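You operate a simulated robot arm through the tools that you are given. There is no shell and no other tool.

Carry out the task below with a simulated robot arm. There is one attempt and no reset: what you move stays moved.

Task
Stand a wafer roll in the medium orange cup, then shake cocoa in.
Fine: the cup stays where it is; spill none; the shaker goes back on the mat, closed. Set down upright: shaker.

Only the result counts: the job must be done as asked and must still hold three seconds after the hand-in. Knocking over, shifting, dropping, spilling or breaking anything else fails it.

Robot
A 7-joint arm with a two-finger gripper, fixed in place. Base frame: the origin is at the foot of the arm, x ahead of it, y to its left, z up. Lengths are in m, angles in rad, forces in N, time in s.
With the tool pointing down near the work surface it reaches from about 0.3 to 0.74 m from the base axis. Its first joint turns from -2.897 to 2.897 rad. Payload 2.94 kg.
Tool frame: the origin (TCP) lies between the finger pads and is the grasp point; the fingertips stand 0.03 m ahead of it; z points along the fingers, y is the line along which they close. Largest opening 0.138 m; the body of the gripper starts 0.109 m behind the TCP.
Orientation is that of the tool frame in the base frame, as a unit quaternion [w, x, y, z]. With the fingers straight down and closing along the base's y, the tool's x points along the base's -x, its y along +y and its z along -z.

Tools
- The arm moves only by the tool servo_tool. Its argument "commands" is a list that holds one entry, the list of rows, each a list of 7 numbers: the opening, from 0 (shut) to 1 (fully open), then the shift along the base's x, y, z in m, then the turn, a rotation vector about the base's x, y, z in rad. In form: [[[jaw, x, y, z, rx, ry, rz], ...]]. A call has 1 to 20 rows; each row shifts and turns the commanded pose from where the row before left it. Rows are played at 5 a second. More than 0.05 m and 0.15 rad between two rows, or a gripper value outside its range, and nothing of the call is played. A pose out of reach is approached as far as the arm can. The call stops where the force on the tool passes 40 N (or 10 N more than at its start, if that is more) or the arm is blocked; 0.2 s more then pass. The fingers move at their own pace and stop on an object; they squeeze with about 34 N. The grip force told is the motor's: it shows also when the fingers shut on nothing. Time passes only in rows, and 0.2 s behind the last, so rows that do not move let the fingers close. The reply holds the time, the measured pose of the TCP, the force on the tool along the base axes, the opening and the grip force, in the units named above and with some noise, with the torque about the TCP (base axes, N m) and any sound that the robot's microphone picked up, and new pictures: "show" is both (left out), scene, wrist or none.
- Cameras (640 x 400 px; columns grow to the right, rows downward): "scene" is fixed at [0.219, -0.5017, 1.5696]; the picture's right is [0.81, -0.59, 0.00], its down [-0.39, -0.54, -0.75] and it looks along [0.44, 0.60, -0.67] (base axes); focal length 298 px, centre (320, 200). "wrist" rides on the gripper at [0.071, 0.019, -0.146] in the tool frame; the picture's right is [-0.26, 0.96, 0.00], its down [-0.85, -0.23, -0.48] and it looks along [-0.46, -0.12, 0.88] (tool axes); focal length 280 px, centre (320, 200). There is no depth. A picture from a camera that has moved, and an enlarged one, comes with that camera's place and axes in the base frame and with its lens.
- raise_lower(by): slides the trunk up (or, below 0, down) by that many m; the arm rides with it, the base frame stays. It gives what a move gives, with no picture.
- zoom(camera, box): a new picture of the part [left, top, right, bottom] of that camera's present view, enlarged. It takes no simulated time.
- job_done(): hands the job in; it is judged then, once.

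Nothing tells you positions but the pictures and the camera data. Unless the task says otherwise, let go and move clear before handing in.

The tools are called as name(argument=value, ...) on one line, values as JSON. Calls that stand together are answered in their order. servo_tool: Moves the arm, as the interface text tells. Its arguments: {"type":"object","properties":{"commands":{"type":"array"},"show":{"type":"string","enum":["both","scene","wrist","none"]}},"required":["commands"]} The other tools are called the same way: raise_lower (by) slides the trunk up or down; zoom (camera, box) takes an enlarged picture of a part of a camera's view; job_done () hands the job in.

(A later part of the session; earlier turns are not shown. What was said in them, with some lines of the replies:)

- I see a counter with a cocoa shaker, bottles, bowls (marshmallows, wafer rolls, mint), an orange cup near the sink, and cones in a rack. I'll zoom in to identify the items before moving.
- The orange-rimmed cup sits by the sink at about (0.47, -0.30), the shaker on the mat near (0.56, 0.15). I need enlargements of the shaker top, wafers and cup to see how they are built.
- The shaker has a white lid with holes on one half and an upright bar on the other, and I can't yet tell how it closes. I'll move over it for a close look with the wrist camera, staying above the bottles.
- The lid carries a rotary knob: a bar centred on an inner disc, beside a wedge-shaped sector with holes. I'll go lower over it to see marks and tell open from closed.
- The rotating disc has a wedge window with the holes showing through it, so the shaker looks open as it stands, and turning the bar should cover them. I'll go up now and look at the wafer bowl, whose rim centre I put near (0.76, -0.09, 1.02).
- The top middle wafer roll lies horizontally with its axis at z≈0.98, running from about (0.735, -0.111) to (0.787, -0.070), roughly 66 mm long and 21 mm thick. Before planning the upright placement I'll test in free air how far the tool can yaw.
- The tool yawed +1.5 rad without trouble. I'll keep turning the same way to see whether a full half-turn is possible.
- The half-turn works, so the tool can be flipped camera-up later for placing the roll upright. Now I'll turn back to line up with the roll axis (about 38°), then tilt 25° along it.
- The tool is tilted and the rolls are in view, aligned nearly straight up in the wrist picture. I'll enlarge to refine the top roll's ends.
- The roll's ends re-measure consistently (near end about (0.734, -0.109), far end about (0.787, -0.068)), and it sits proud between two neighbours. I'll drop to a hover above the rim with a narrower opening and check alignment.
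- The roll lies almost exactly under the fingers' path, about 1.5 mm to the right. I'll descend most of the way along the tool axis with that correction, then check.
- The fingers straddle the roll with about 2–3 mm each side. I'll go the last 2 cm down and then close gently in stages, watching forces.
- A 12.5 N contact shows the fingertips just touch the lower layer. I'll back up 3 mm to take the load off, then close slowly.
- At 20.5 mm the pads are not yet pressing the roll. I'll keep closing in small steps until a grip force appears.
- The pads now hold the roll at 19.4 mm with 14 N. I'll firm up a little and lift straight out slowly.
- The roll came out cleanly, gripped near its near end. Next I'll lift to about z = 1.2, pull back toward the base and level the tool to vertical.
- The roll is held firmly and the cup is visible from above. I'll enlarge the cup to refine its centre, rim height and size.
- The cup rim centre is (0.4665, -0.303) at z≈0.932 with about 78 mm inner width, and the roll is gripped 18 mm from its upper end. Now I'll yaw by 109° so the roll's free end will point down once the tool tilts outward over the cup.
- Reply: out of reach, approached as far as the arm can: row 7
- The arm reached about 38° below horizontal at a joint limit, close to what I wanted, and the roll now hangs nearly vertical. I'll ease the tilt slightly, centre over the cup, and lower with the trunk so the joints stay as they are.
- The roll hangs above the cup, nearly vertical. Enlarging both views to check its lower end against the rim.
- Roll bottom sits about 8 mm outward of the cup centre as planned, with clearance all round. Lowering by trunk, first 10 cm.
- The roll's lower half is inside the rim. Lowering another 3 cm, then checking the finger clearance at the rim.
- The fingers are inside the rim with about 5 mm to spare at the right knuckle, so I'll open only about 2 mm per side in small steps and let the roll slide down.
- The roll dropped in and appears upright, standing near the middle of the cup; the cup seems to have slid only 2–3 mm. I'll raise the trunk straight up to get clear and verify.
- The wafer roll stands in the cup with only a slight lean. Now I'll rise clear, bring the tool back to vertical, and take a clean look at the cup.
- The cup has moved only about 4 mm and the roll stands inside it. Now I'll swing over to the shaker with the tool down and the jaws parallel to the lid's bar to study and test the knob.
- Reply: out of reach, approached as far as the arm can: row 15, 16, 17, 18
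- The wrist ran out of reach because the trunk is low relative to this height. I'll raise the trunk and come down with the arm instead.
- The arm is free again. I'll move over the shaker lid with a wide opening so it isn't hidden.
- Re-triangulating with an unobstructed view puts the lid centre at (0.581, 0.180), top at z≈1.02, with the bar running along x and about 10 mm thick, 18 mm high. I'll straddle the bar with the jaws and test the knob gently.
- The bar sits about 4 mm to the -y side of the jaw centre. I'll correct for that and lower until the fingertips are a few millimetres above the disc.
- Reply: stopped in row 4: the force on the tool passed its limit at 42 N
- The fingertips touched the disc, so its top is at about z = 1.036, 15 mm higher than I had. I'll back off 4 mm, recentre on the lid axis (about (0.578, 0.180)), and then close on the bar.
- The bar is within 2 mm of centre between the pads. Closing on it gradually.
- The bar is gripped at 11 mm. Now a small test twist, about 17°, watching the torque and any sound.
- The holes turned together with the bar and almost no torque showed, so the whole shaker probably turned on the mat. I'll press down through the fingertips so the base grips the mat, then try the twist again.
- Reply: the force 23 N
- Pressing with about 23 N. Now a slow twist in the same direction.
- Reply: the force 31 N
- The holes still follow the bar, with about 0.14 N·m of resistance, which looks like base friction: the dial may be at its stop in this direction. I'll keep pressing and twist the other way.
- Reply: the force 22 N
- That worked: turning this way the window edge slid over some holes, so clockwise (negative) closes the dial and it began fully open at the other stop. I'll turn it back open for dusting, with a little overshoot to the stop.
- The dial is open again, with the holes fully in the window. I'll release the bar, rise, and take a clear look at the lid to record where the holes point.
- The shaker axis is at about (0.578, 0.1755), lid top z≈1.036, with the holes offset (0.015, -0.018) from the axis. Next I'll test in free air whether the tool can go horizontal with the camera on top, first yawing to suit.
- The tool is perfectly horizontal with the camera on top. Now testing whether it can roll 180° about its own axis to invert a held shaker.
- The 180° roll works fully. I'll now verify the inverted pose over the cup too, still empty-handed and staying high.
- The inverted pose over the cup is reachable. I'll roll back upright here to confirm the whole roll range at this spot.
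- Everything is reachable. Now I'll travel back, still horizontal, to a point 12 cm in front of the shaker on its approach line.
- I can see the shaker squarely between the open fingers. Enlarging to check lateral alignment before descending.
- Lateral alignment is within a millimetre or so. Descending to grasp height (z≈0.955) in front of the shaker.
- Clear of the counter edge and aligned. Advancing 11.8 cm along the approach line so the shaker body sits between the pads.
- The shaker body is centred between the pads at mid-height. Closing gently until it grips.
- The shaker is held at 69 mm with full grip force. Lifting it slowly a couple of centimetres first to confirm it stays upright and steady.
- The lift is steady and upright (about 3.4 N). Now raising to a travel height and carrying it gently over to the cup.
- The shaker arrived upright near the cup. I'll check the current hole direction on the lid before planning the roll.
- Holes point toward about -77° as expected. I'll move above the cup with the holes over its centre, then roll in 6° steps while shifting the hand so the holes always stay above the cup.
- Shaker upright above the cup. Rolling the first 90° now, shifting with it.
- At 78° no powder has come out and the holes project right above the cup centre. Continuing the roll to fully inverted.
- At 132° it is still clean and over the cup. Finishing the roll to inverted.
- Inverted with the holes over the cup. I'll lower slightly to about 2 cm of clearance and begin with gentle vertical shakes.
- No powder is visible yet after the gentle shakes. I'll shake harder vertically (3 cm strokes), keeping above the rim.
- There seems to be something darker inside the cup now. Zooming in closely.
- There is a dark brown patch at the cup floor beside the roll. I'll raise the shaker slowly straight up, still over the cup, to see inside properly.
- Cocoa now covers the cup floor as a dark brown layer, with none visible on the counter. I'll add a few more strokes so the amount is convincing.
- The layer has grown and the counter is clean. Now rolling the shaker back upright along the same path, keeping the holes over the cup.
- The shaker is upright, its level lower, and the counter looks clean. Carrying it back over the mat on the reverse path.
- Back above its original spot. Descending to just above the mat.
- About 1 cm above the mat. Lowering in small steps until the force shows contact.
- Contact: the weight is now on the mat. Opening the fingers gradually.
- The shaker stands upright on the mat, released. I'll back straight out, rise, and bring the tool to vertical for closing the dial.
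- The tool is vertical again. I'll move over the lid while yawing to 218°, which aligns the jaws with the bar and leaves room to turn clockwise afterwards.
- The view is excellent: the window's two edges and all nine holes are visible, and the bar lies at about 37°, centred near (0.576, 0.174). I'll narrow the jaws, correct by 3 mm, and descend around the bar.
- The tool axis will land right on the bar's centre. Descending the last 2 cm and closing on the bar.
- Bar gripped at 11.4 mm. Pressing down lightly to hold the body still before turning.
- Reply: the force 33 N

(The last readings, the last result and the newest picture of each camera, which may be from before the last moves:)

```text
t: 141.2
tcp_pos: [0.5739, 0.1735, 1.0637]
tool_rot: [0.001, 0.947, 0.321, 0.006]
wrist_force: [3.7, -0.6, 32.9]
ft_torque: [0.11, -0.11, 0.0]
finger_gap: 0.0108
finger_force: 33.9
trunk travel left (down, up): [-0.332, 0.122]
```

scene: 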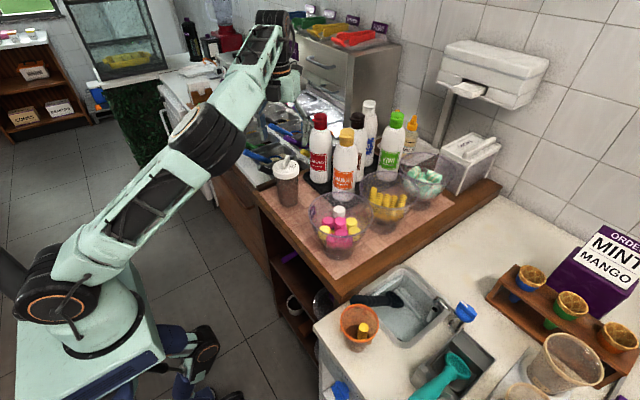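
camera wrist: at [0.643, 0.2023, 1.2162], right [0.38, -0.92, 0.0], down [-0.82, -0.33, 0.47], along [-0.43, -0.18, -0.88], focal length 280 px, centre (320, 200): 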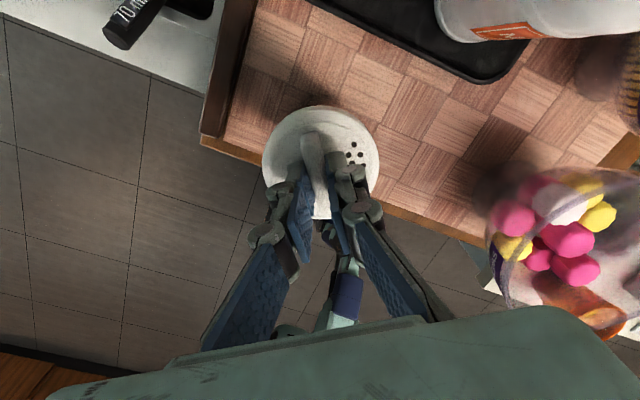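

That is 33 N, a bit much; easing slightly and starting the clockwise turn.

servo_tool(commands=[[[0.03, 0, 0, 0.0015, 0, 0, 0], [0.03, 0, 0, 0, 0, 0, -0.06], [0.03, 0, 0, 0, 0, 0, -0.06], [0.03, 0, 0, 0, 0, 0, -0.06], [0.03, 0, 0, 0, 0, 0, -0.06], [0.03, 0, 0, 0, 0, 0, -0.06], [0.03, 0, 0, 0, 0, 0, -0.06], [0.03, 0, 0, 0, 0, 0, 0]]], show="wrist")

zoom(camera="wrist", box=[250, 90, 390, 220])

zoom(camera="scene", box=[260, 130, 320, 200])

```text
t: 143.0
tcp_pos: [0.5731, 0.1742, 1.0634]
tool_rot: [0.002, 0.989, 0.147, 0.003]
wrist_force: [-2.3, -5.0, 22.2]
ft_torque: [-0.19, 0.45, 0.04]
finger_gap: 0.0104
finger_force: 33.7
trunk travel left (down, up): [-0.332, 0.122]
camera wrist: at [0.6459, 0.1767, 1.2103], right [0.03, -1.0, 0.0], down [-0.88, -0.02, 0.47], along [-0.47, -0.02, -0.88], focal length 280 px, centre (320, 200)
```

wrist: 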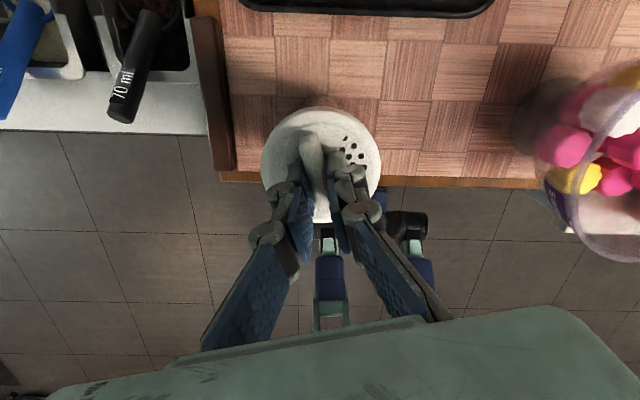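

```text
3.08 times, centred on (320, 155) of wrist
camera zoom: at [0.6459, 0.1767, 1.2103], right [0.03, -1.0, 0.0], down [-0.88, -0.02, 0.47], along [-0.47, -0.02, -0.88], focal length 863 px, centre (320, 338)
```

zoom: 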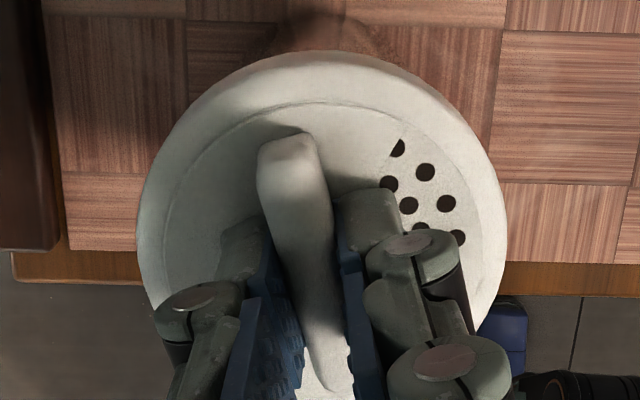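

```text
5.71 times, centred on (290, 165) of scene
camera zoom: at [0.219, -0.5017, 1.5696], right [0.81, -0.59, 0.0], down [-0.39, -0.54, -0.75], along [0.44, 0.6, -0.67], focal length 1704 px, centre (491, 400)
```

zoom: 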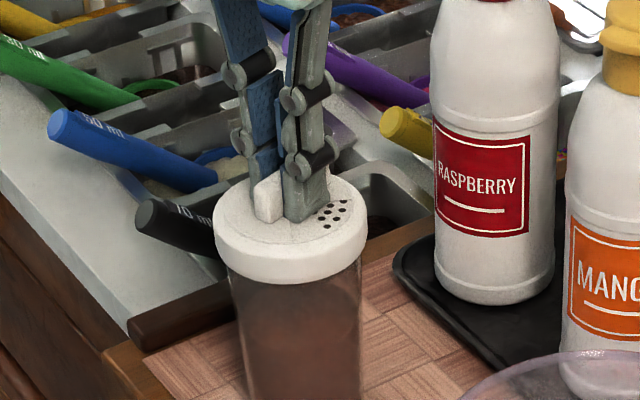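

The dial is turning over the holes: the window edge already covers one. Continuing clockwise.

servo_tool(commands=[[[0.03, 0, 0, 0, 0, 0, -0.07], [0.03, 0, 0, 0, 0, 0, -0.07], [0.03, 0, 0, 0, 0, 0, -0.07], [0.03, 0, 0, 0, 0, 0, -0.07], [0.03, 0, 0, 0, 0, 0, -0.07], [0.03, 0, 0, 0, 0, 0, -0.07], [0.03, 0, 0, 0, 0, 0, -0.07], [0.03, 0, 0, 0, 0, 0, -0.07], [0.03, 0, 0, 0, 0, 0, 0]]], show="wrist")

zoom(camera="wrist", box=[250, 90, 390, 220])

zoom(camera="scene", box=[260, 130, 320, 200])

```text
t: 145.0
tcp_pos: [0.5769, 0.1756, 1.0645]
tool_rot: [0.002, 0.991, -0.133, 0.002]
wrist_force: [1.3, 1.8, 11.0]
ft_torque: [0.08, -0.28, -0.06]
finger_gap: 0.0108
finger_force: 33.9
trunk travel left (down, up): [-0.332, 0.122]
camera wrist: at [0.6386, 0.1386, 1.2102], right [-0.51, -0.86, 0.0], down [-0.76, 0.45, 0.47], along [-0.41, 0.24, -0.88], focal length 280 px, centre (320, 200)
```

wrist: 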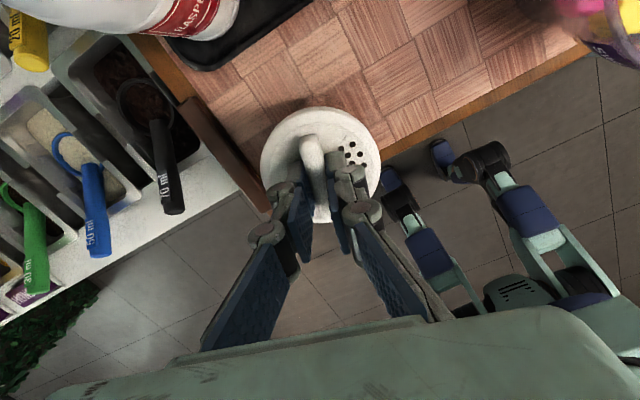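

```text
3.08 times, centred on (320, 155) of wrist
camera zoom: at [0.6386, 0.1386, 1.2102], right [-0.51, -0.86, 0.0], down [-0.76, 0.45, 0.47], along [-0.41, 0.24, -0.88], focal length 863 px, centre (320, 338)
```

zoom: 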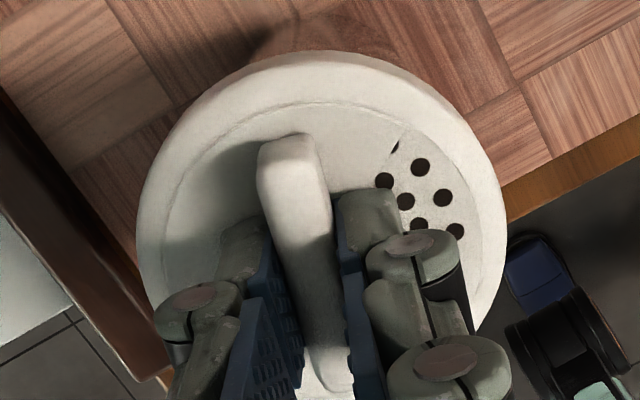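

```text
5.71 times, centred on (290, 165) of scene
camera zoom: at [0.219, -0.5017, 1.5696], right [0.81, -0.59, 0.0], down [-0.39, -0.54, -0.75], along [0.44, 0.6, -0.67], focal length 1704 px, centre (491, 400)
```

zoom: 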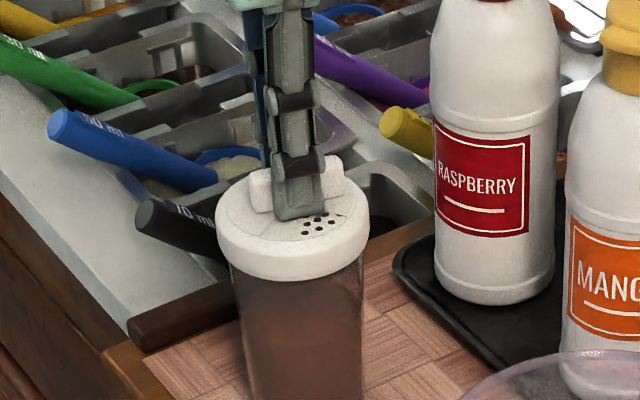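

The press force fell to 11 N and the body slipped around with the dial. I'll press harder, around 30 N, and turn in short bursts, checking the force each time.

servo_tool(commands=[[[0.03, 0, 0, -0.002, 0, 0, 0], [0.03, 0, 0, -0.0015, 0, 0, 0], [0.03, 0, 0, 0, 0, 0, 0]]], show="none")

```text
t: 145.8
tcp_pos: [0.5758, 0.1743, 1.0657]
tool_rot: [0.001, 0.991, -0.132, 0.005]
wrist_force: [4.2, 2.7, 37.3]
ft_torque: [0.28, 0.38, -0.03]
finger_gap: 0.0106
finger_force: 33.9
trunk travel left (down, up): [-0.332, 0.122]
```

Now 37 N. Turning a short burst.

servo_tool(commands=[[[0.03, 0, 0, 0, 0, 0, -0.06], [0.03, 0, 0, 0, 0, 0, -0.06], [0.03, 0, 0, 0, 0, 0, -0.06], [0.03, 0, 0, 0, 0, 0, -0.06], [0.03, 0, 0, 0, 0, 0, 0]]], show="wrist")

zoom(camera="wrist", box=[250, 90, 390, 220])

```text
t: 147.0
tcp_pos: [0.5722, 0.1743, 1.0636]
tool_rot: [0.001, 0.968, -0.25, 0.003]
wrist_force: [-8.5, -4.1, 37.4]
ft_torque: [0.07, 0.71, 0.03]
finger_gap: 0.0106
finger_force: 33.6
trunk travel left (down, up): [-0.332, 0.122]
camera wrist: at [0.6242, 0.1233, 1.2102], right [-0.7, -0.72, 0.0], down [-0.63, 0.62, 0.47], along [-0.34, 0.33, -0.88], focal length 280 px, centre (320, 200)
```

wrist: 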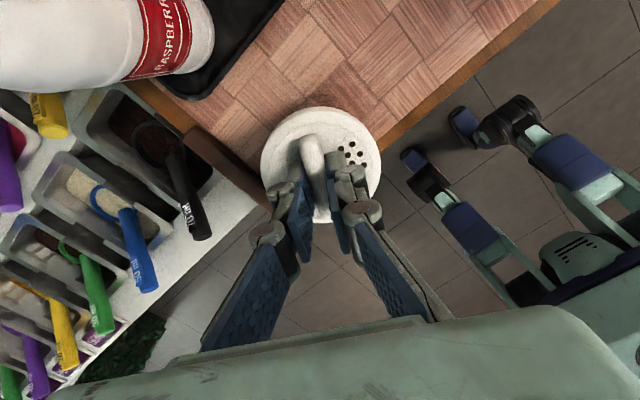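

```text
3.08 times, centred on (320, 155) of wrist
camera zoom: at [0.6242, 0.1233, 1.2102], right [-0.7, -0.72, 0.0], down [-0.63, 0.62, 0.47], along [-0.34, 0.33, -0.88], focal length 863 px, centre (320, 338)
```

zoom: 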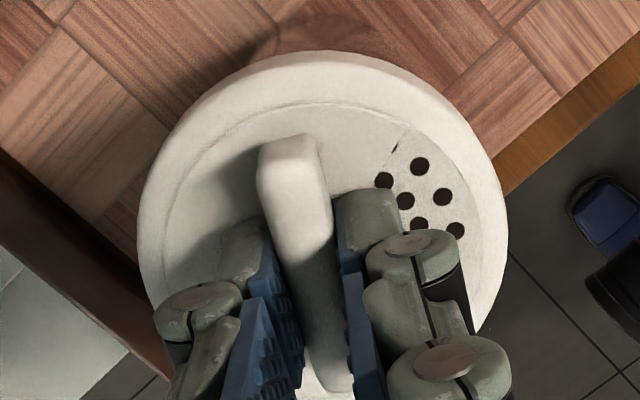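

Even at 37 N the dial did not turn further relative to the holes; my fingertips may be dragging on the fixed hole plate inside the window. I'll take the pressure off and try turning with grip alone.

servo_tool(commands=[[[0.03, 0, 0, 0.004, 0, 0, 0], [0.03, 0, 0, 0.003, 0, 0, 0], [0.03, 0, 0, 0, 0, 0, 0]]], show="none")

servo_tool(commands=[[[0.03, 0, 0, 0, 0, 0, -0.05], [0.03, 0, 0, 0, 0, 0, -0.05], [0.03, 0, 0, 0, 0, 0, -0.05], [0.03, 0, 0, 0, 0, 0, -0.05], [0.03, 0, 0, 0, 0, 0, 0]]], show="wrist")

zoom(camera="wrist", box=[250, 90, 390, 220])

```text
t: 147.8
tcp_pos: [0.5753, 0.1756, 1.064]
tool_rot: [0.004, 0.968, -0.249, 0.0]
wrist_force: [-1.1, -0.2, 0.3]
ft_torque: [-0.02, 0.05, -0.04]
finger_gap: 0.0108
finger_force: 33.9
trunk travel left (down, up): [-0.332, 0.122]
```

```text
t: 149.0
tcp_pos: [0.5757, 0.1767, 1.0661]
tool_rot: [0.004, 0.938, -0.346, 0.001]
wrist_force: [0.0, -0.2, -3.1]
ft_torque: [-0.03, 0.02, 0.01]
finger_gap: 0.011
finger_force: 33.6
trunk travel left (down, up): [-0.332, 0.122]
camera wrist: at [0.6178, 0.1159, 1.2121], right [-0.82, -0.57, 0.0], down [-0.5, 0.73, 0.47], along [-0.27, 0.39, -0.88], focal length 280 px, centre (320, 200)
```

wrist: 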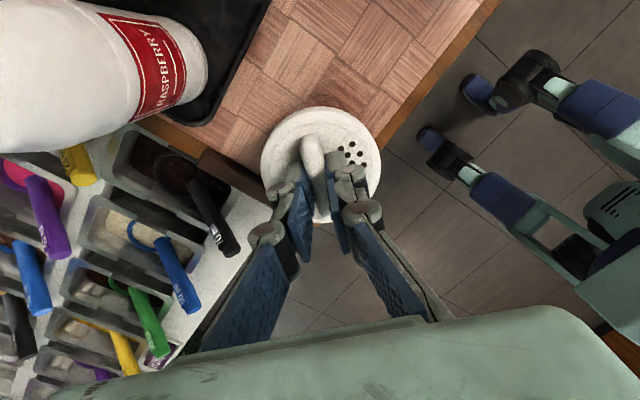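

```text
3.08 times, centred on (320, 155) of wrist
camera zoom: at [0.6178, 0.1159, 1.2121], right [-0.82, -0.57, 0.0], down [-0.5, 0.73, 0.47], along [-0.27, 0.39, -0.88], focal length 863 px, centre (320, 338)
```

zoom: 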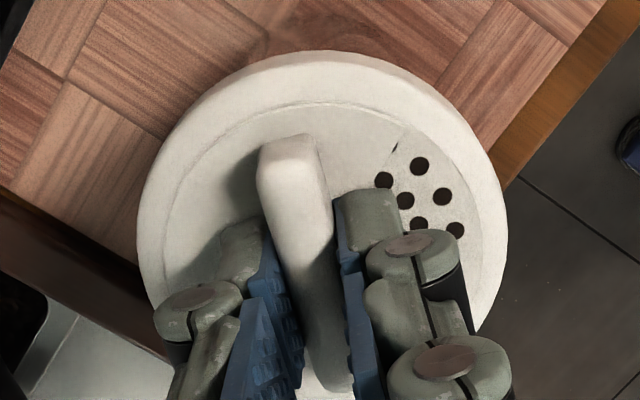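

The shaker was slightly lifted there, so I'll set it down softly, release the bar and take a clear look at the dial from above.

servo_tool(commands=[[[0.03, 0, 0, -0.0015, 0, 0, 0], [0.03, 0, 0, -0.0015, 0, 0, 0], [0.03, 0, 0, -0.001, 0, 0, 0], [0.03, 0, 0, 0, 0, 0, 0]]], show="none")

```text
t: 150.0
tcp_pos: [0.5753, 0.1753, 1.0642]
tool_rot: [0.002, 0.938, -0.346, 0.002]
wrist_force: [-1.9, -0.9, 10.8]
ft_torque: [-0.04, -0.13, 0.0]
finger_gap: 0.0107
finger_force: 34.0
trunk travel left (down, up): [-0.332, 0.122]
```

servo_tool(commands=[[[0.03, 0, 0, 0.0015, 0, 0, 0], [0.1, 0, 0, 0, 0, 0, 0], [0.2, 0, 0, 0, 0, 0, 0], [0.3, 0, 0, 0, 0, 0, 0], [0.3, 0, 0, 0.02, 0, 0, 0], [0.5, 0, 0, 0.03, 0, 0, 0], [0.8, 0, 0, 0.025, 0, 0, 0], [0.8, 0, 0, 0, 0, 0, 0], [0.8, 0, 0, 0, 0, 0, 0]]], show="both")

zoom(camera="wrist", box=[260, 90, 380, 200])

zoom(camera="wrist", box=[300, 100, 370, 160])

zoom(camera="scene", box=[260, 140, 320, 200])

```text
t: 152.0
tcp_pos: [0.5761, 0.1764, 1.1382]
tool_rot: [0.003, 0.939, -0.345, 0.001]
wrist_force: [-0.2, -0.3, -0.3]
ft_torque: [0.0, 0.0, 0.03]
finger_gap: 0.1104
finger_force: 0.0
trunk travel left (down, up): [-0.332, 0.122]
camera wrist: at [0.6183, 0.116, 1.2837], right [-0.82, -0.57, 0.0], down [-0.5, 0.73, 0.47], along [-0.27, 0.39, -0.88], focal length 280 px, centre (320, 200)
```

scene: 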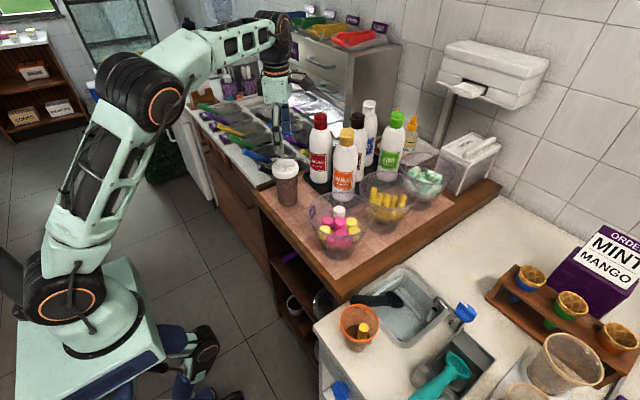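
wrist: 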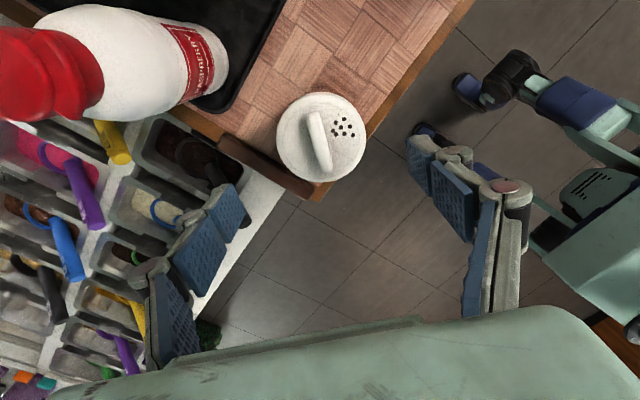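

```text
3.64 times, centred on (320, 145) of wrist
camera zoom: at [0.6183, 0.116, 1.2837], right [-0.82, -0.57, 0.0], down [-0.5, 0.73, 0.47], along [-0.27, 0.39, -0.88], focal length 1020 px, centre (320, 400)
```

zoom: 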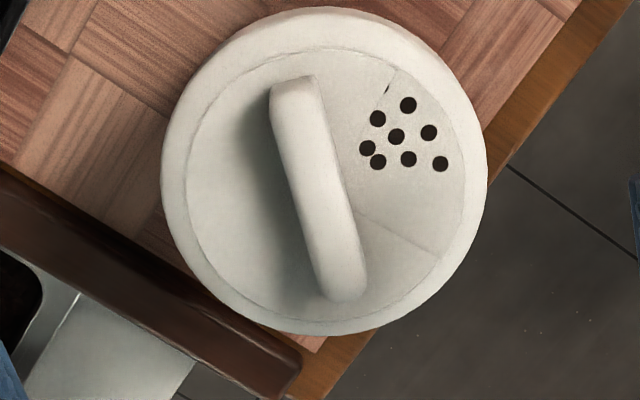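

```text
6.67 times, centred on (335, 130) of wrist
camera zoom: at [0.6183, 0.116, 1.2837], right [-0.82, -0.57, 0.0], down [-0.5, 0.73, 0.47], along [-0.27, 0.39, -0.88], focal length 1869 px, centre (220, 667)
```

zoom: 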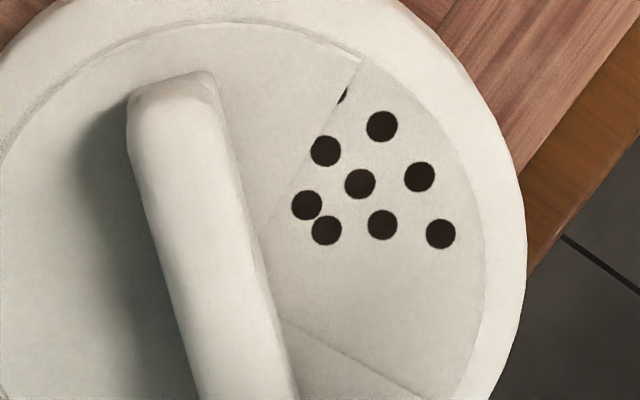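

```text
6.67 times, centred on (290, 170) of scene
camera zoom: at [0.219, -0.5017, 1.5696], right [0.81, -0.59, 0.0], down [-0.39, -0.54, -0.75], along [0.44, 0.6, -0.67], focal length 1988 px, centre (520, 400)
```

zoom: 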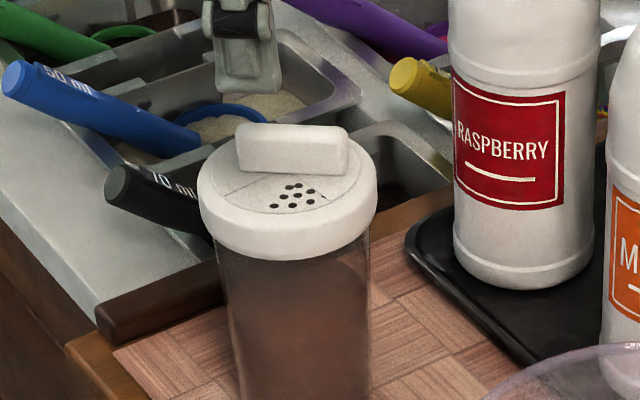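

The disc has turned about 25° over the hole plate; it needs roughly 50° more to cover everything. The finger on the window side was pressing on the fixed hole plate and dragging the body round, so I'll regrip a few millimetres higher and press only through the grip on the bar.

servo_tool(commands=[[[0.4, 0.0003, -0.0012, -0.02, 0, 0, -0.02], [0.28, 0, 0, -0.02, 0, 0, 0], [0.26, 0, 0, -0.02, 0, 0, 0], [0.26, 0, 0, -0.0075, 0, 0, 0], [0.2, 0, 0, 0, 0, 0, 0], [0.14, 0, 0, 0, 0, 0, 0], [0.1, 0, 0, 0, 0, 0, 0], [0.06, 0, 0, 0, 0, 0, 0], [0.03, 0, 0, 0, 0, 0, 0], [0, 0, 0, 0, 0, 0, 0], [0, 0, 0, 0, 0, 0, 0]]], show="wrist")

zoom(camera="wrist", box=[250, 90, 390, 220])

```text
t: 154.4
tcp_pos: [0.5765, 0.1746, 1.0701]
tool_rot: [0.003, 0.935, -0.354, 0.001]
wrist_force: [0.4, 0.4, 0.1]
ft_torque: [0.02, 0.0, -0.02]
finger_gap: 0.0113
finger_force: 33.7
trunk travel left (down, up): [-0.332, 0.122]
camera wrist: at [0.6171, 0.1141, 1.2159], right [-0.84, -0.55, 0.0], down [-0.48, 0.74, 0.47], along [-0.26, 0.39, -0.88], focal length 280 px, centre (320, 200)
```

wrist: 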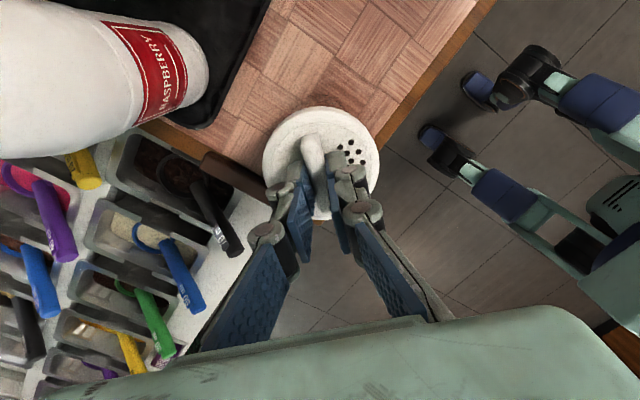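

```text
3.08 times, centred on (320, 155) of wrist
camera zoom: at [0.6171, 0.1141, 1.2159], right [-0.84, -0.55, 0.0], down [-0.48, 0.74, 0.47], along [-0.26, 0.39, -0.88], focal length 863 px, centre (320, 338)
```

zoom: 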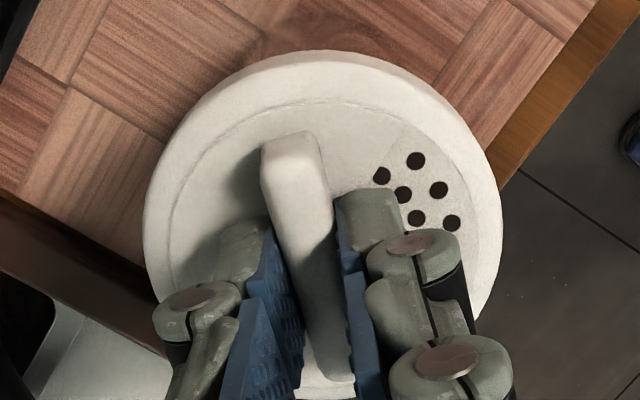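

Gripping squared up the bar and covered that hole completely, so there is no hard stop here. Now pressing down in tiny steps through the grip.

servo_tool(commands=[[[0, 0, 0, -0.001, 0, 0, 0], [0, 0, 0, 0, 0, 0, 0]]], show="none")

servo_tool(commands=[[[0, 0, 0, -0.001, 0, 0, 0], [0, 0, 0, 0, 0, 0, 0]]], show="none")

```text
t: 155.0
tcp_pos: [0.577, 0.1754, 1.0702]
tool_rot: [0.003, 0.935, -0.354, 0.001]
wrist_force: [1.2, 1.0, 1.1]
ft_torque: [0.13, 0.03, 0.01]
finger_gap: 0.0112
finger_force: 34.2
trunk travel left (down, up): [-0.332, 0.122]
```

```text
t: 155.6
tcp_pos: [0.5766, 0.175, 1.0693]
tool_rot: [0.003, 0.935, -0.355, 0.002]
wrist_force: [0.2, 1.1, 7.0]
ft_torque: [0.27, 0.23, -0.02]
finger_gap: 0.0113
finger_force: 34.6
trunk travel left (down, up): [-0.332, 0.122]
```

servo_tool(commands=[[[0, 0, 0, -0.001, 0, 0, 0], [0, 0, 0, 0, 0, 0, 0]]], show="none")

servo_tool(commands=[[[0, 0, 0, -0.001, 0, 0, 0], [0, 0, 0, 0, 0, 0, 0]]], show="none")

```text
t: 156.2
tcp_pos: [0.5757, 0.1748, 1.0698]
tool_rot: [0.002, 0.935, -0.354, 0.002]
wrist_force: [1.2, 2.1, 12.4]
ft_torque: [0.32, 0.26, 0.0]
finger_gap: 0.0114
finger_force: 33.8
trunk travel left (down, up): [-0.332, 0.122]
```

```text
t: 156.8
tcp_pos: [0.5757, 0.1742, 1.0693]
tool_rot: [0.001, 0.935, -0.354, 0.004]
wrist_force: [2.6, 4.1, 22.8]
ft_torque: [0.37, 0.19, -0.03]
finger_gap: 0.0111
finger_force: 33.5
trunk travel left (down, up): [-0.332, 0.122]
```

23 N now goes through the bar itself, with the fingertips clear of the disc. Turning clockwise in a short burst.

servo_tool(commands=[[[0, 0, 0, 0, 0, 0, -0.05], [0, 0, 0, 0, 0, 0, -0.05], [0, 0, 0, 0, 0, 0, -0.05], [0, 0, 0, 0, 0, 0, -0.05], [0, 0, 0, 0, 0, 0, 0]]], show="wrist")

zoom(camera="wrist", box=[250, 90, 390, 220])

```text
t: 158.0
tcp_pos: [0.5756, 0.1729, 1.0695]
tool_rot: [0.002, 0.895, -0.446, 0.002]
wrist_force: [2.8, 3.0, 26.9]
ft_torque: [0.01, -0.12, 0.0]
finger_gap: 0.0111
finger_force: 33.3
trunk travel left (down, up): [-0.332, 0.122]
camera wrist: at [0.6031, 0.1064, 1.2157], right [-0.93, -0.37, 0.0], down [-0.33, 0.82, 0.47], along [-0.17, 0.44, -0.88], focal length 280 px, centre (320, 200)
```

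wrist: 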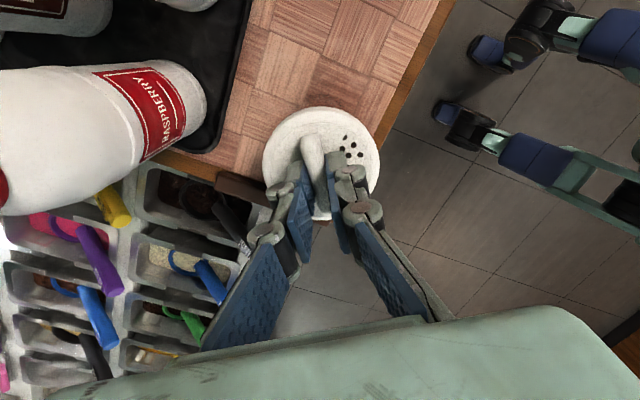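

```text
3.08 times, centred on (320, 155) of wrist
camera zoom: at [0.6031, 0.1064, 1.2157], right [-0.93, -0.37, 0.0], down [-0.33, 0.82, 0.47], along [-0.17, 0.44, -0.88], focal length 863 px, centre (320, 338)
```

zoom: 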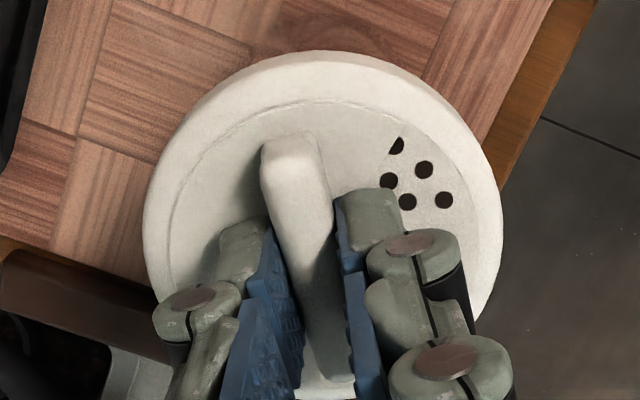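

Progress: the window edge moved by the full commanded angle and now half-covers the next hole. Continuing the same way.

servo_tool(commands=[[[0, 0, 0, 0, 0, 0, -0.05], [0, 0, 0, 0, 0, 0, -0.05], [0, 0, 0, 0, 0, 0, -0.05], [0, 0, 0, 0, 0, 0, -0.05], [0, 0, 0, 0, 0, 0, -0.05], [0, 0, 0, 0, 0, 0, 0]]], show="wrist")

zoom(camera="wrist", box=[250, 90, 390, 220])

```text
t: 159.4
tcp_pos: [0.5751, 0.1743, 1.0695]
tool_rot: [0.001, 0.832, -0.554, 0.002]
wrist_force: [2.9, 2.0, 27.1]
ft_torque: [-0.03, -0.15, -0.03]
finger_gap: 0.0111
finger_force: 34.6
trunk travel left (down, up): [-0.332, 0.122]
camera wrist: at [0.5849, 0.1013, 1.2155], right [-0.99, -0.13, 0.0], down [-0.12, 0.87, 0.47], along [-0.06, 0.47, -0.88], focal length 280 px, centre (320, 200)
```

wrist: 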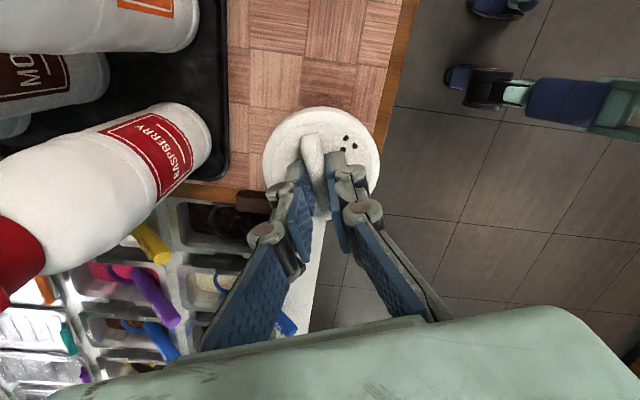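

```text
3.08 times, centred on (320, 155) of wrist
camera zoom: at [0.5849, 0.1013, 1.2155], right [-0.99, -0.13, 0.0], down [-0.12, 0.87, 0.47], along [-0.06, 0.47, -0.88], focal length 863 px, centre (320, 338)
```

zoom: 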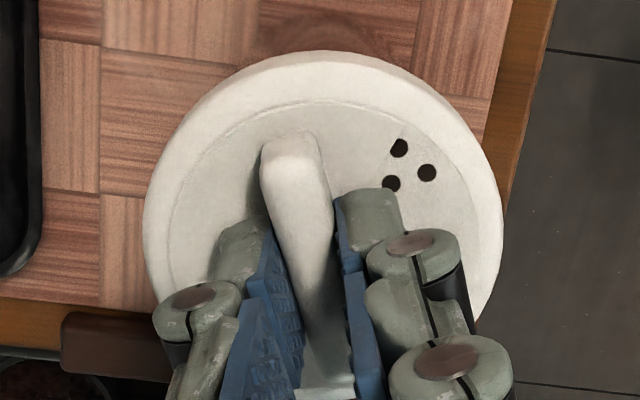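

Only three holes remain visible. Continuing.

servo_tool(commands=[[[0, 0, 0, 0, 0, 0, -0.05], [0, 0, 0, 0, 0, 0, -0.05], [0, 0, 0, 0, 0, 0, -0.05], [0, 0, 0, 0, 0, 0, -0.05], [0, 0, 0, 0, 0, 0, -0.05], [0, 0, 0, 0, 0, 0, -0.05], [0, 0, 0, 0, 0, 0, 0]]], show="wrist")

zoom(camera="wrist", box=[250, 90, 390, 220])

```text
t: 161.0
tcp_pos: [0.5744, 0.1733, 1.0688]
tool_rot: [0.001, 0.74, -0.672, 0.0]
wrist_force: [2.5, 3.2, 25.8]
ft_torque: [0.1, -0.07, 0.0]
finger_gap: 0.0113
finger_force: 33.8
trunk travel left (down, up): [-0.332, 0.122]
camera wrist: at [0.5626, 0.1011, 1.2153], right [-0.99, 0.17, 0.0], down [0.15, 0.87, 0.47], along [0.08, 0.47, -0.88], focal length 280 px, centre (320, 200)
```

wrist: 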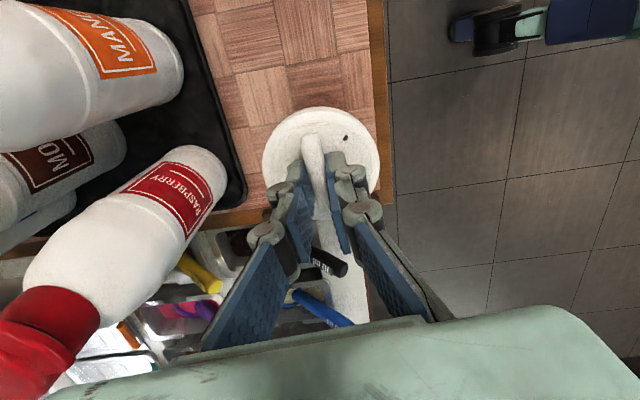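

```text
3.08 times, centred on (320, 155) of wrist
camera zoom: at [0.5626, 0.1011, 1.2153], right [-0.99, 0.17, 0.0], down [0.15, 0.87, 0.47], along [0.08, 0.47, -0.88], focal length 863 px, centre (320, 338)
```

zoom: 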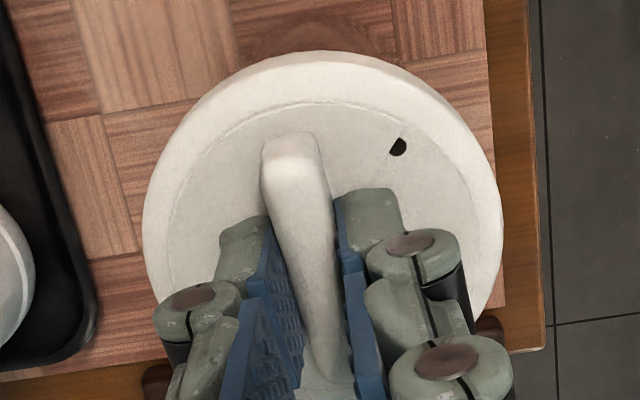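

Just half a hole left. Continuing past it toward the stop.

servo_tool(commands=[[[0, 0, 0, 0, 0, 0, -0.05], [0, 0, 0, 0, 0, 0, -0.05], [0, 0, 0, 0, 0, 0, -0.05], [0, 0, 0, 0, 0, 0, -0.05], [0, 0, 0, 0, 0, 0, -0.05], [0, 0, 0, 0, 0, 0, -0.05], [0, 0, 0, 0, 0, 0, 0]]], show="wrist")

zoom(camera="wrist", box=[250, 90, 390, 220])

```text
t: 162.6
tcp_pos: [0.574, 0.1725, 1.0696]
tool_rot: [-0.002, -0.632, 0.775, -0.001]
wrist_force: [0.2, 0.2, 25.3]
ft_torque: [-0.42, 0.1, -0.03]
finger_gap: 0.0113
finger_force: 33.9
trunk travel left (down, up): [-0.332, 0.122]
camera wrist: at [0.5413, 0.108, 1.2151], right [-0.89, 0.45, 0.0], down [0.4, 0.79, 0.47], along [0.21, 0.42, -0.88], focal length 280 px, centre (320, 200)
```

wrist: 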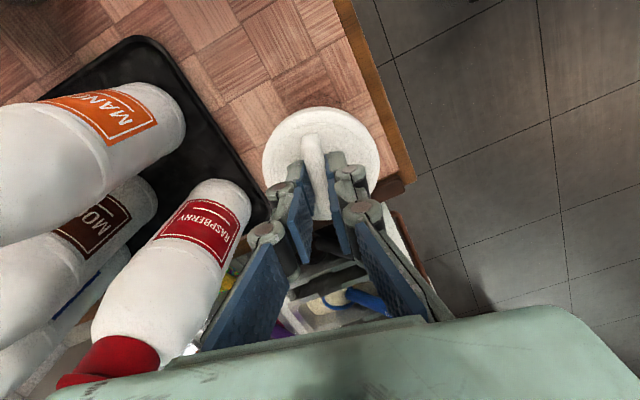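

```text
3.08 times, centred on (320, 155) of wrist
camera zoom: at [0.5413, 0.108, 1.2151], right [-0.89, 0.45, 0.0], down [0.4, 0.79, 0.47], along [0.21, 0.42, -0.88], focal length 863 px, centre (320, 338)
```

zoom: 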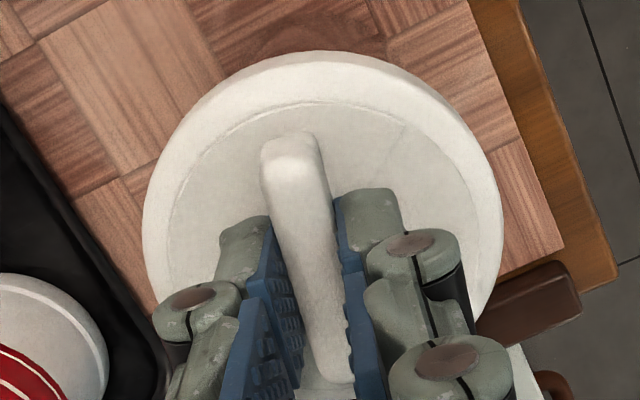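

All visible holes are covered. A little further to reach the end stop surely.

servo_tool(commands=[[[0, 0, 0, 0, 0, 0, -0.05], [0, 0, 0, 0, 0, 0, -0.05], [0, 0, 0, 0, 0, 0, -0.05], [0, 0, 0, 0, 0, 0, 0]]], show="none")

servo_tool(commands=[[[0, 0, 0, 0.002, 0, 0, 0], [0, 0, 0, 0.0015, 0, 0, 0], [0, 0, 0, 0, 0, 0, 0]]], show="none")

```text
t: 163.6
tcp_pos: [0.5742, 0.1731, 1.0698]
tool_rot: [-0.002, -0.572, 0.82, 0.001]
wrist_force: [1.4, -0.1, 23.9]
ft_torque: [-0.21, -0.01, 0.23]
finger_gap: 0.0113
finger_force: 33.6
trunk travel left (down, up): [-0.332, 0.122]
```

```text
t: 164.4
tcp_pos: [0.575, 0.1728, 1.0682]
tool_rot: [-0.005, -0.573, 0.82, 0.002]
wrist_force: [-0.6, 0.2, 0.5]
ft_torque: [0.26, -0.03, 0.03]
finger_gap: 0.0111
finger_force: 33.9
trunk travel left (down, up): [-0.332, 0.122]
```

A torque of 0.23 N·m shows the dial reached its closed stop. Pressure is released; opening and rising to inspect the lid.

servo_tool(commands=[[[0.06, 0, 0, 0, 0, 0, 0], [0.12, 0, 0, 0, 0, 0, 0], [0.2, 0, 0, 0, 0, 0, 0], [0.28, 0, 0, 0, 0, 0, 0], [0.28, 0, 0, 0.02, 0, 0, 0], [0.4, 0, 0, 0.03, 0, 0, 0], [0.7, 0, 0, 0.03, 0, 0, 0], [0.8, 0, 0, 0, 0, 0, 0], [0.8, 0, 0, 0, 0, 0, 0]]], show="both")

zoom(camera="wrist", box=[250, 80, 390, 210])

zoom(camera="scene", box=[255, 140, 325, 220])

zoom(camera="scene", box=[310, 285, 410, 365])

```text
t: 166.4
tcp_pos: [0.5762, 0.1753, 1.1507]
tool_rot: [-0.004, -0.573, 0.82, 0.002]
wrist_force: [-0.1, 0.1, -0.5]
ft_torque: [0.03, 0.01, -0.02]
finger_gap: 0.1106
finger_force: 0.0
trunk travel left (down, up): [-0.332, 0.122]
camera wrist: at [0.5336, 0.1152, 1.297], right [-0.82, 0.58, 0.0], down [0.51, 0.72, 0.47], along [0.27, 0.39, -0.88], focal length 280 px, centre (320, 200)
```

scene: 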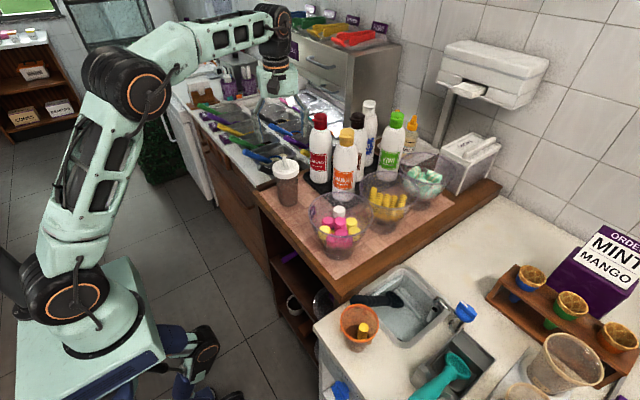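
wrist: 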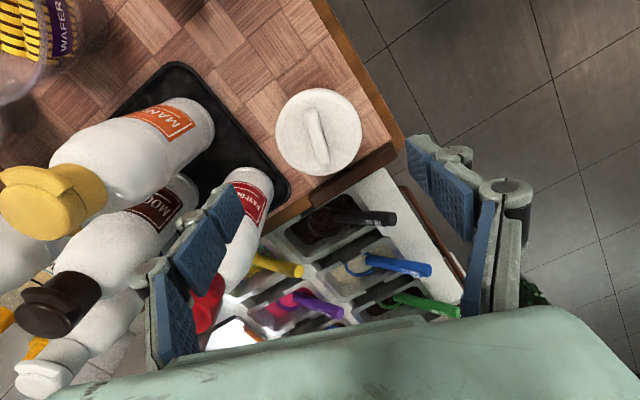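

```text
3.08 times, centred on (320, 145) of wrist
camera zoom: at [0.5336, 0.1152, 1.297], right [-0.82, 0.58, 0.0], down [0.51, 0.72, 0.47], along [0.27, 0.39, -0.88], focal length 863 px, centre (320, 369)
```

zoom: 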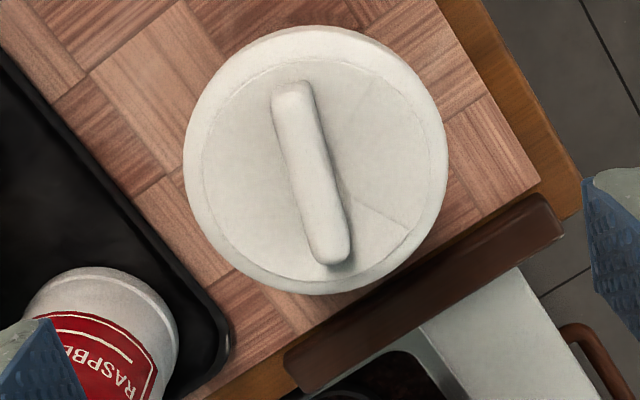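

```text
5.00 times, centred on (290, 180) of scene
camera zoom: at [0.219, -0.5017, 1.5696], right [0.81, -0.59, 0.0], down [-0.39, -0.54, -0.75], along [0.44, 0.6, -0.67], focal length 1491 px, centre (470, 300)
```

zoom: 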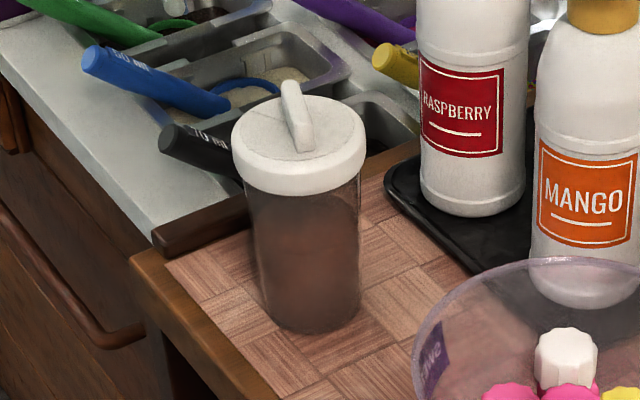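

```text
5.00 times, centred on (360, 325) of scene
camera zoom: at [0.219, -0.5017, 1.5696], right [0.81, -0.59, 0.0], down [-0.39, -0.54, -0.75], along [0.44, 0.6, -0.67], focal length 1491 px, centre (120, -425)
```

zoom: 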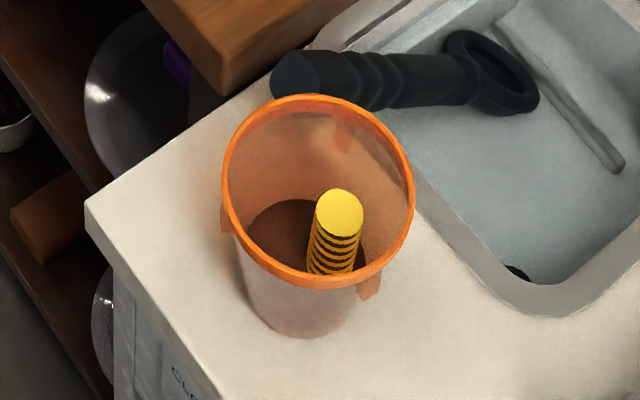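

The lid now shows no holes, the shaker stands upright on the mat, and the cup holds the upright roll with cocoa. I'll move the arm well clear and do a last check for stray cocoa.

servo_tool(commands=[[[0.8, 0, 0, 0.04, 0, 0, 0], [0.8, -0.02, -0.01, 0.04, 0, 0, 0], [0.8, -0.04, -0.02, 0.01, 0, 0, 0], [0.8, -0.04, -0.02, 0, 0, 0, 0], [0.8, -0.03, -0.02, 0, 0, 0, 0], [0.8, 0, 0, 0, 0, 0, 0], [0.8, 0, 0, 0, 0, 0, 0]]], show="scene")

zoom(camera="scene", box=[230, 120, 470, 280])

zoom(camera="scene", box=[300, 260, 480, 400])

```text
t: 168.0
tcp_pos: [0.4429, 0.1051, 1.2396]
tool_rot: [-0.004, -0.572, 0.82, 0.0]
wrist_force: [-0.5, -1.0, -0.8]
ft_torque: [-0.03, 0.03, -0.02]
finger_gap: 0.1104
finger_force: 0.0
trunk travel left (down, up): [-0.332, 0.122]
```

scene: 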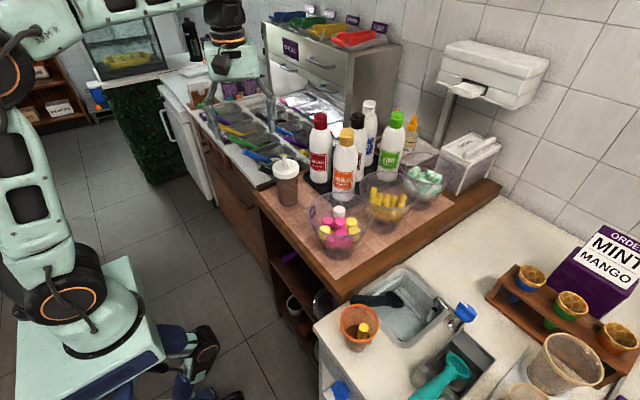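

```text
2.50 times, centred on (350, 200) of scene
camera zoom: at [0.219, -0.5017, 1.5696], right [0.81, -0.59, 0.0], down [-0.39, -0.54, -0.75], along [0.44, 0.6, -0.67], focal length 746 px, centre (245, 200)
```

zoom: 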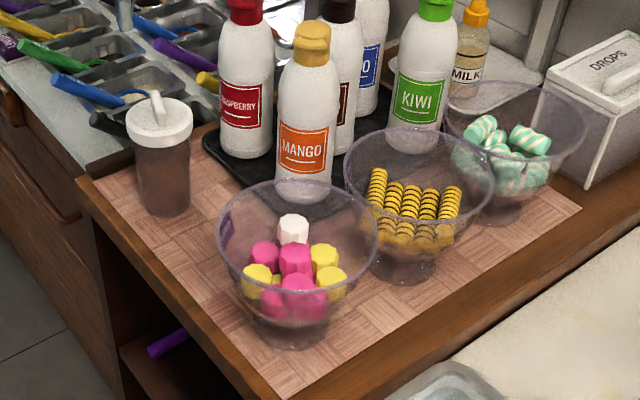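

```text
2.86 times, centred on (390, 330) of scene
camera zoom: at [0.219, -0.5017, 1.5696], right [0.81, -0.59, 0.0], down [-0.39, -0.54, -0.75], along [0.44, 0.6, -0.67], focal length 852 px, centre (120, -171)
```

zoom: 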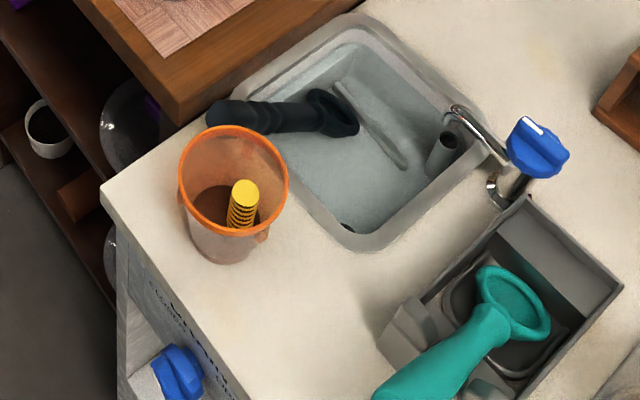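

Everything is in order: the wafer roll stands in the orange cup on a layer of cocoa, no cocoa shows on the counter or mat, and the closed shaker stands upright on the mat. The cup slid about 4 mm when the roll dropped in. The arm is clear, so I'm handing in.

job_done()

```text
The job is handed in.
```

The job is handed in, but I haven't been told the verdict. By the cameras, everything you asked for was done, apart from a small slide of the cup.

- **Wafer roll:** It stands in the medium orange cup with a slight lean.
- **Cocoa:** It covers the cup floor, and I saw none on the counter or mat.
- **Shaker:** It is back on the mat, upright and closed. The dial reached its stop and no holes show. It was open when I started, so I only had to close it at the end.
- **Cup:** It slid about 4 mm when the roll dropped in. I left it there, so if "stays where it is" is judged strictly, this is the weak point.

The bowls, bottles and tools all looked undisturbed in the final picture, and the arm was clear of everything.
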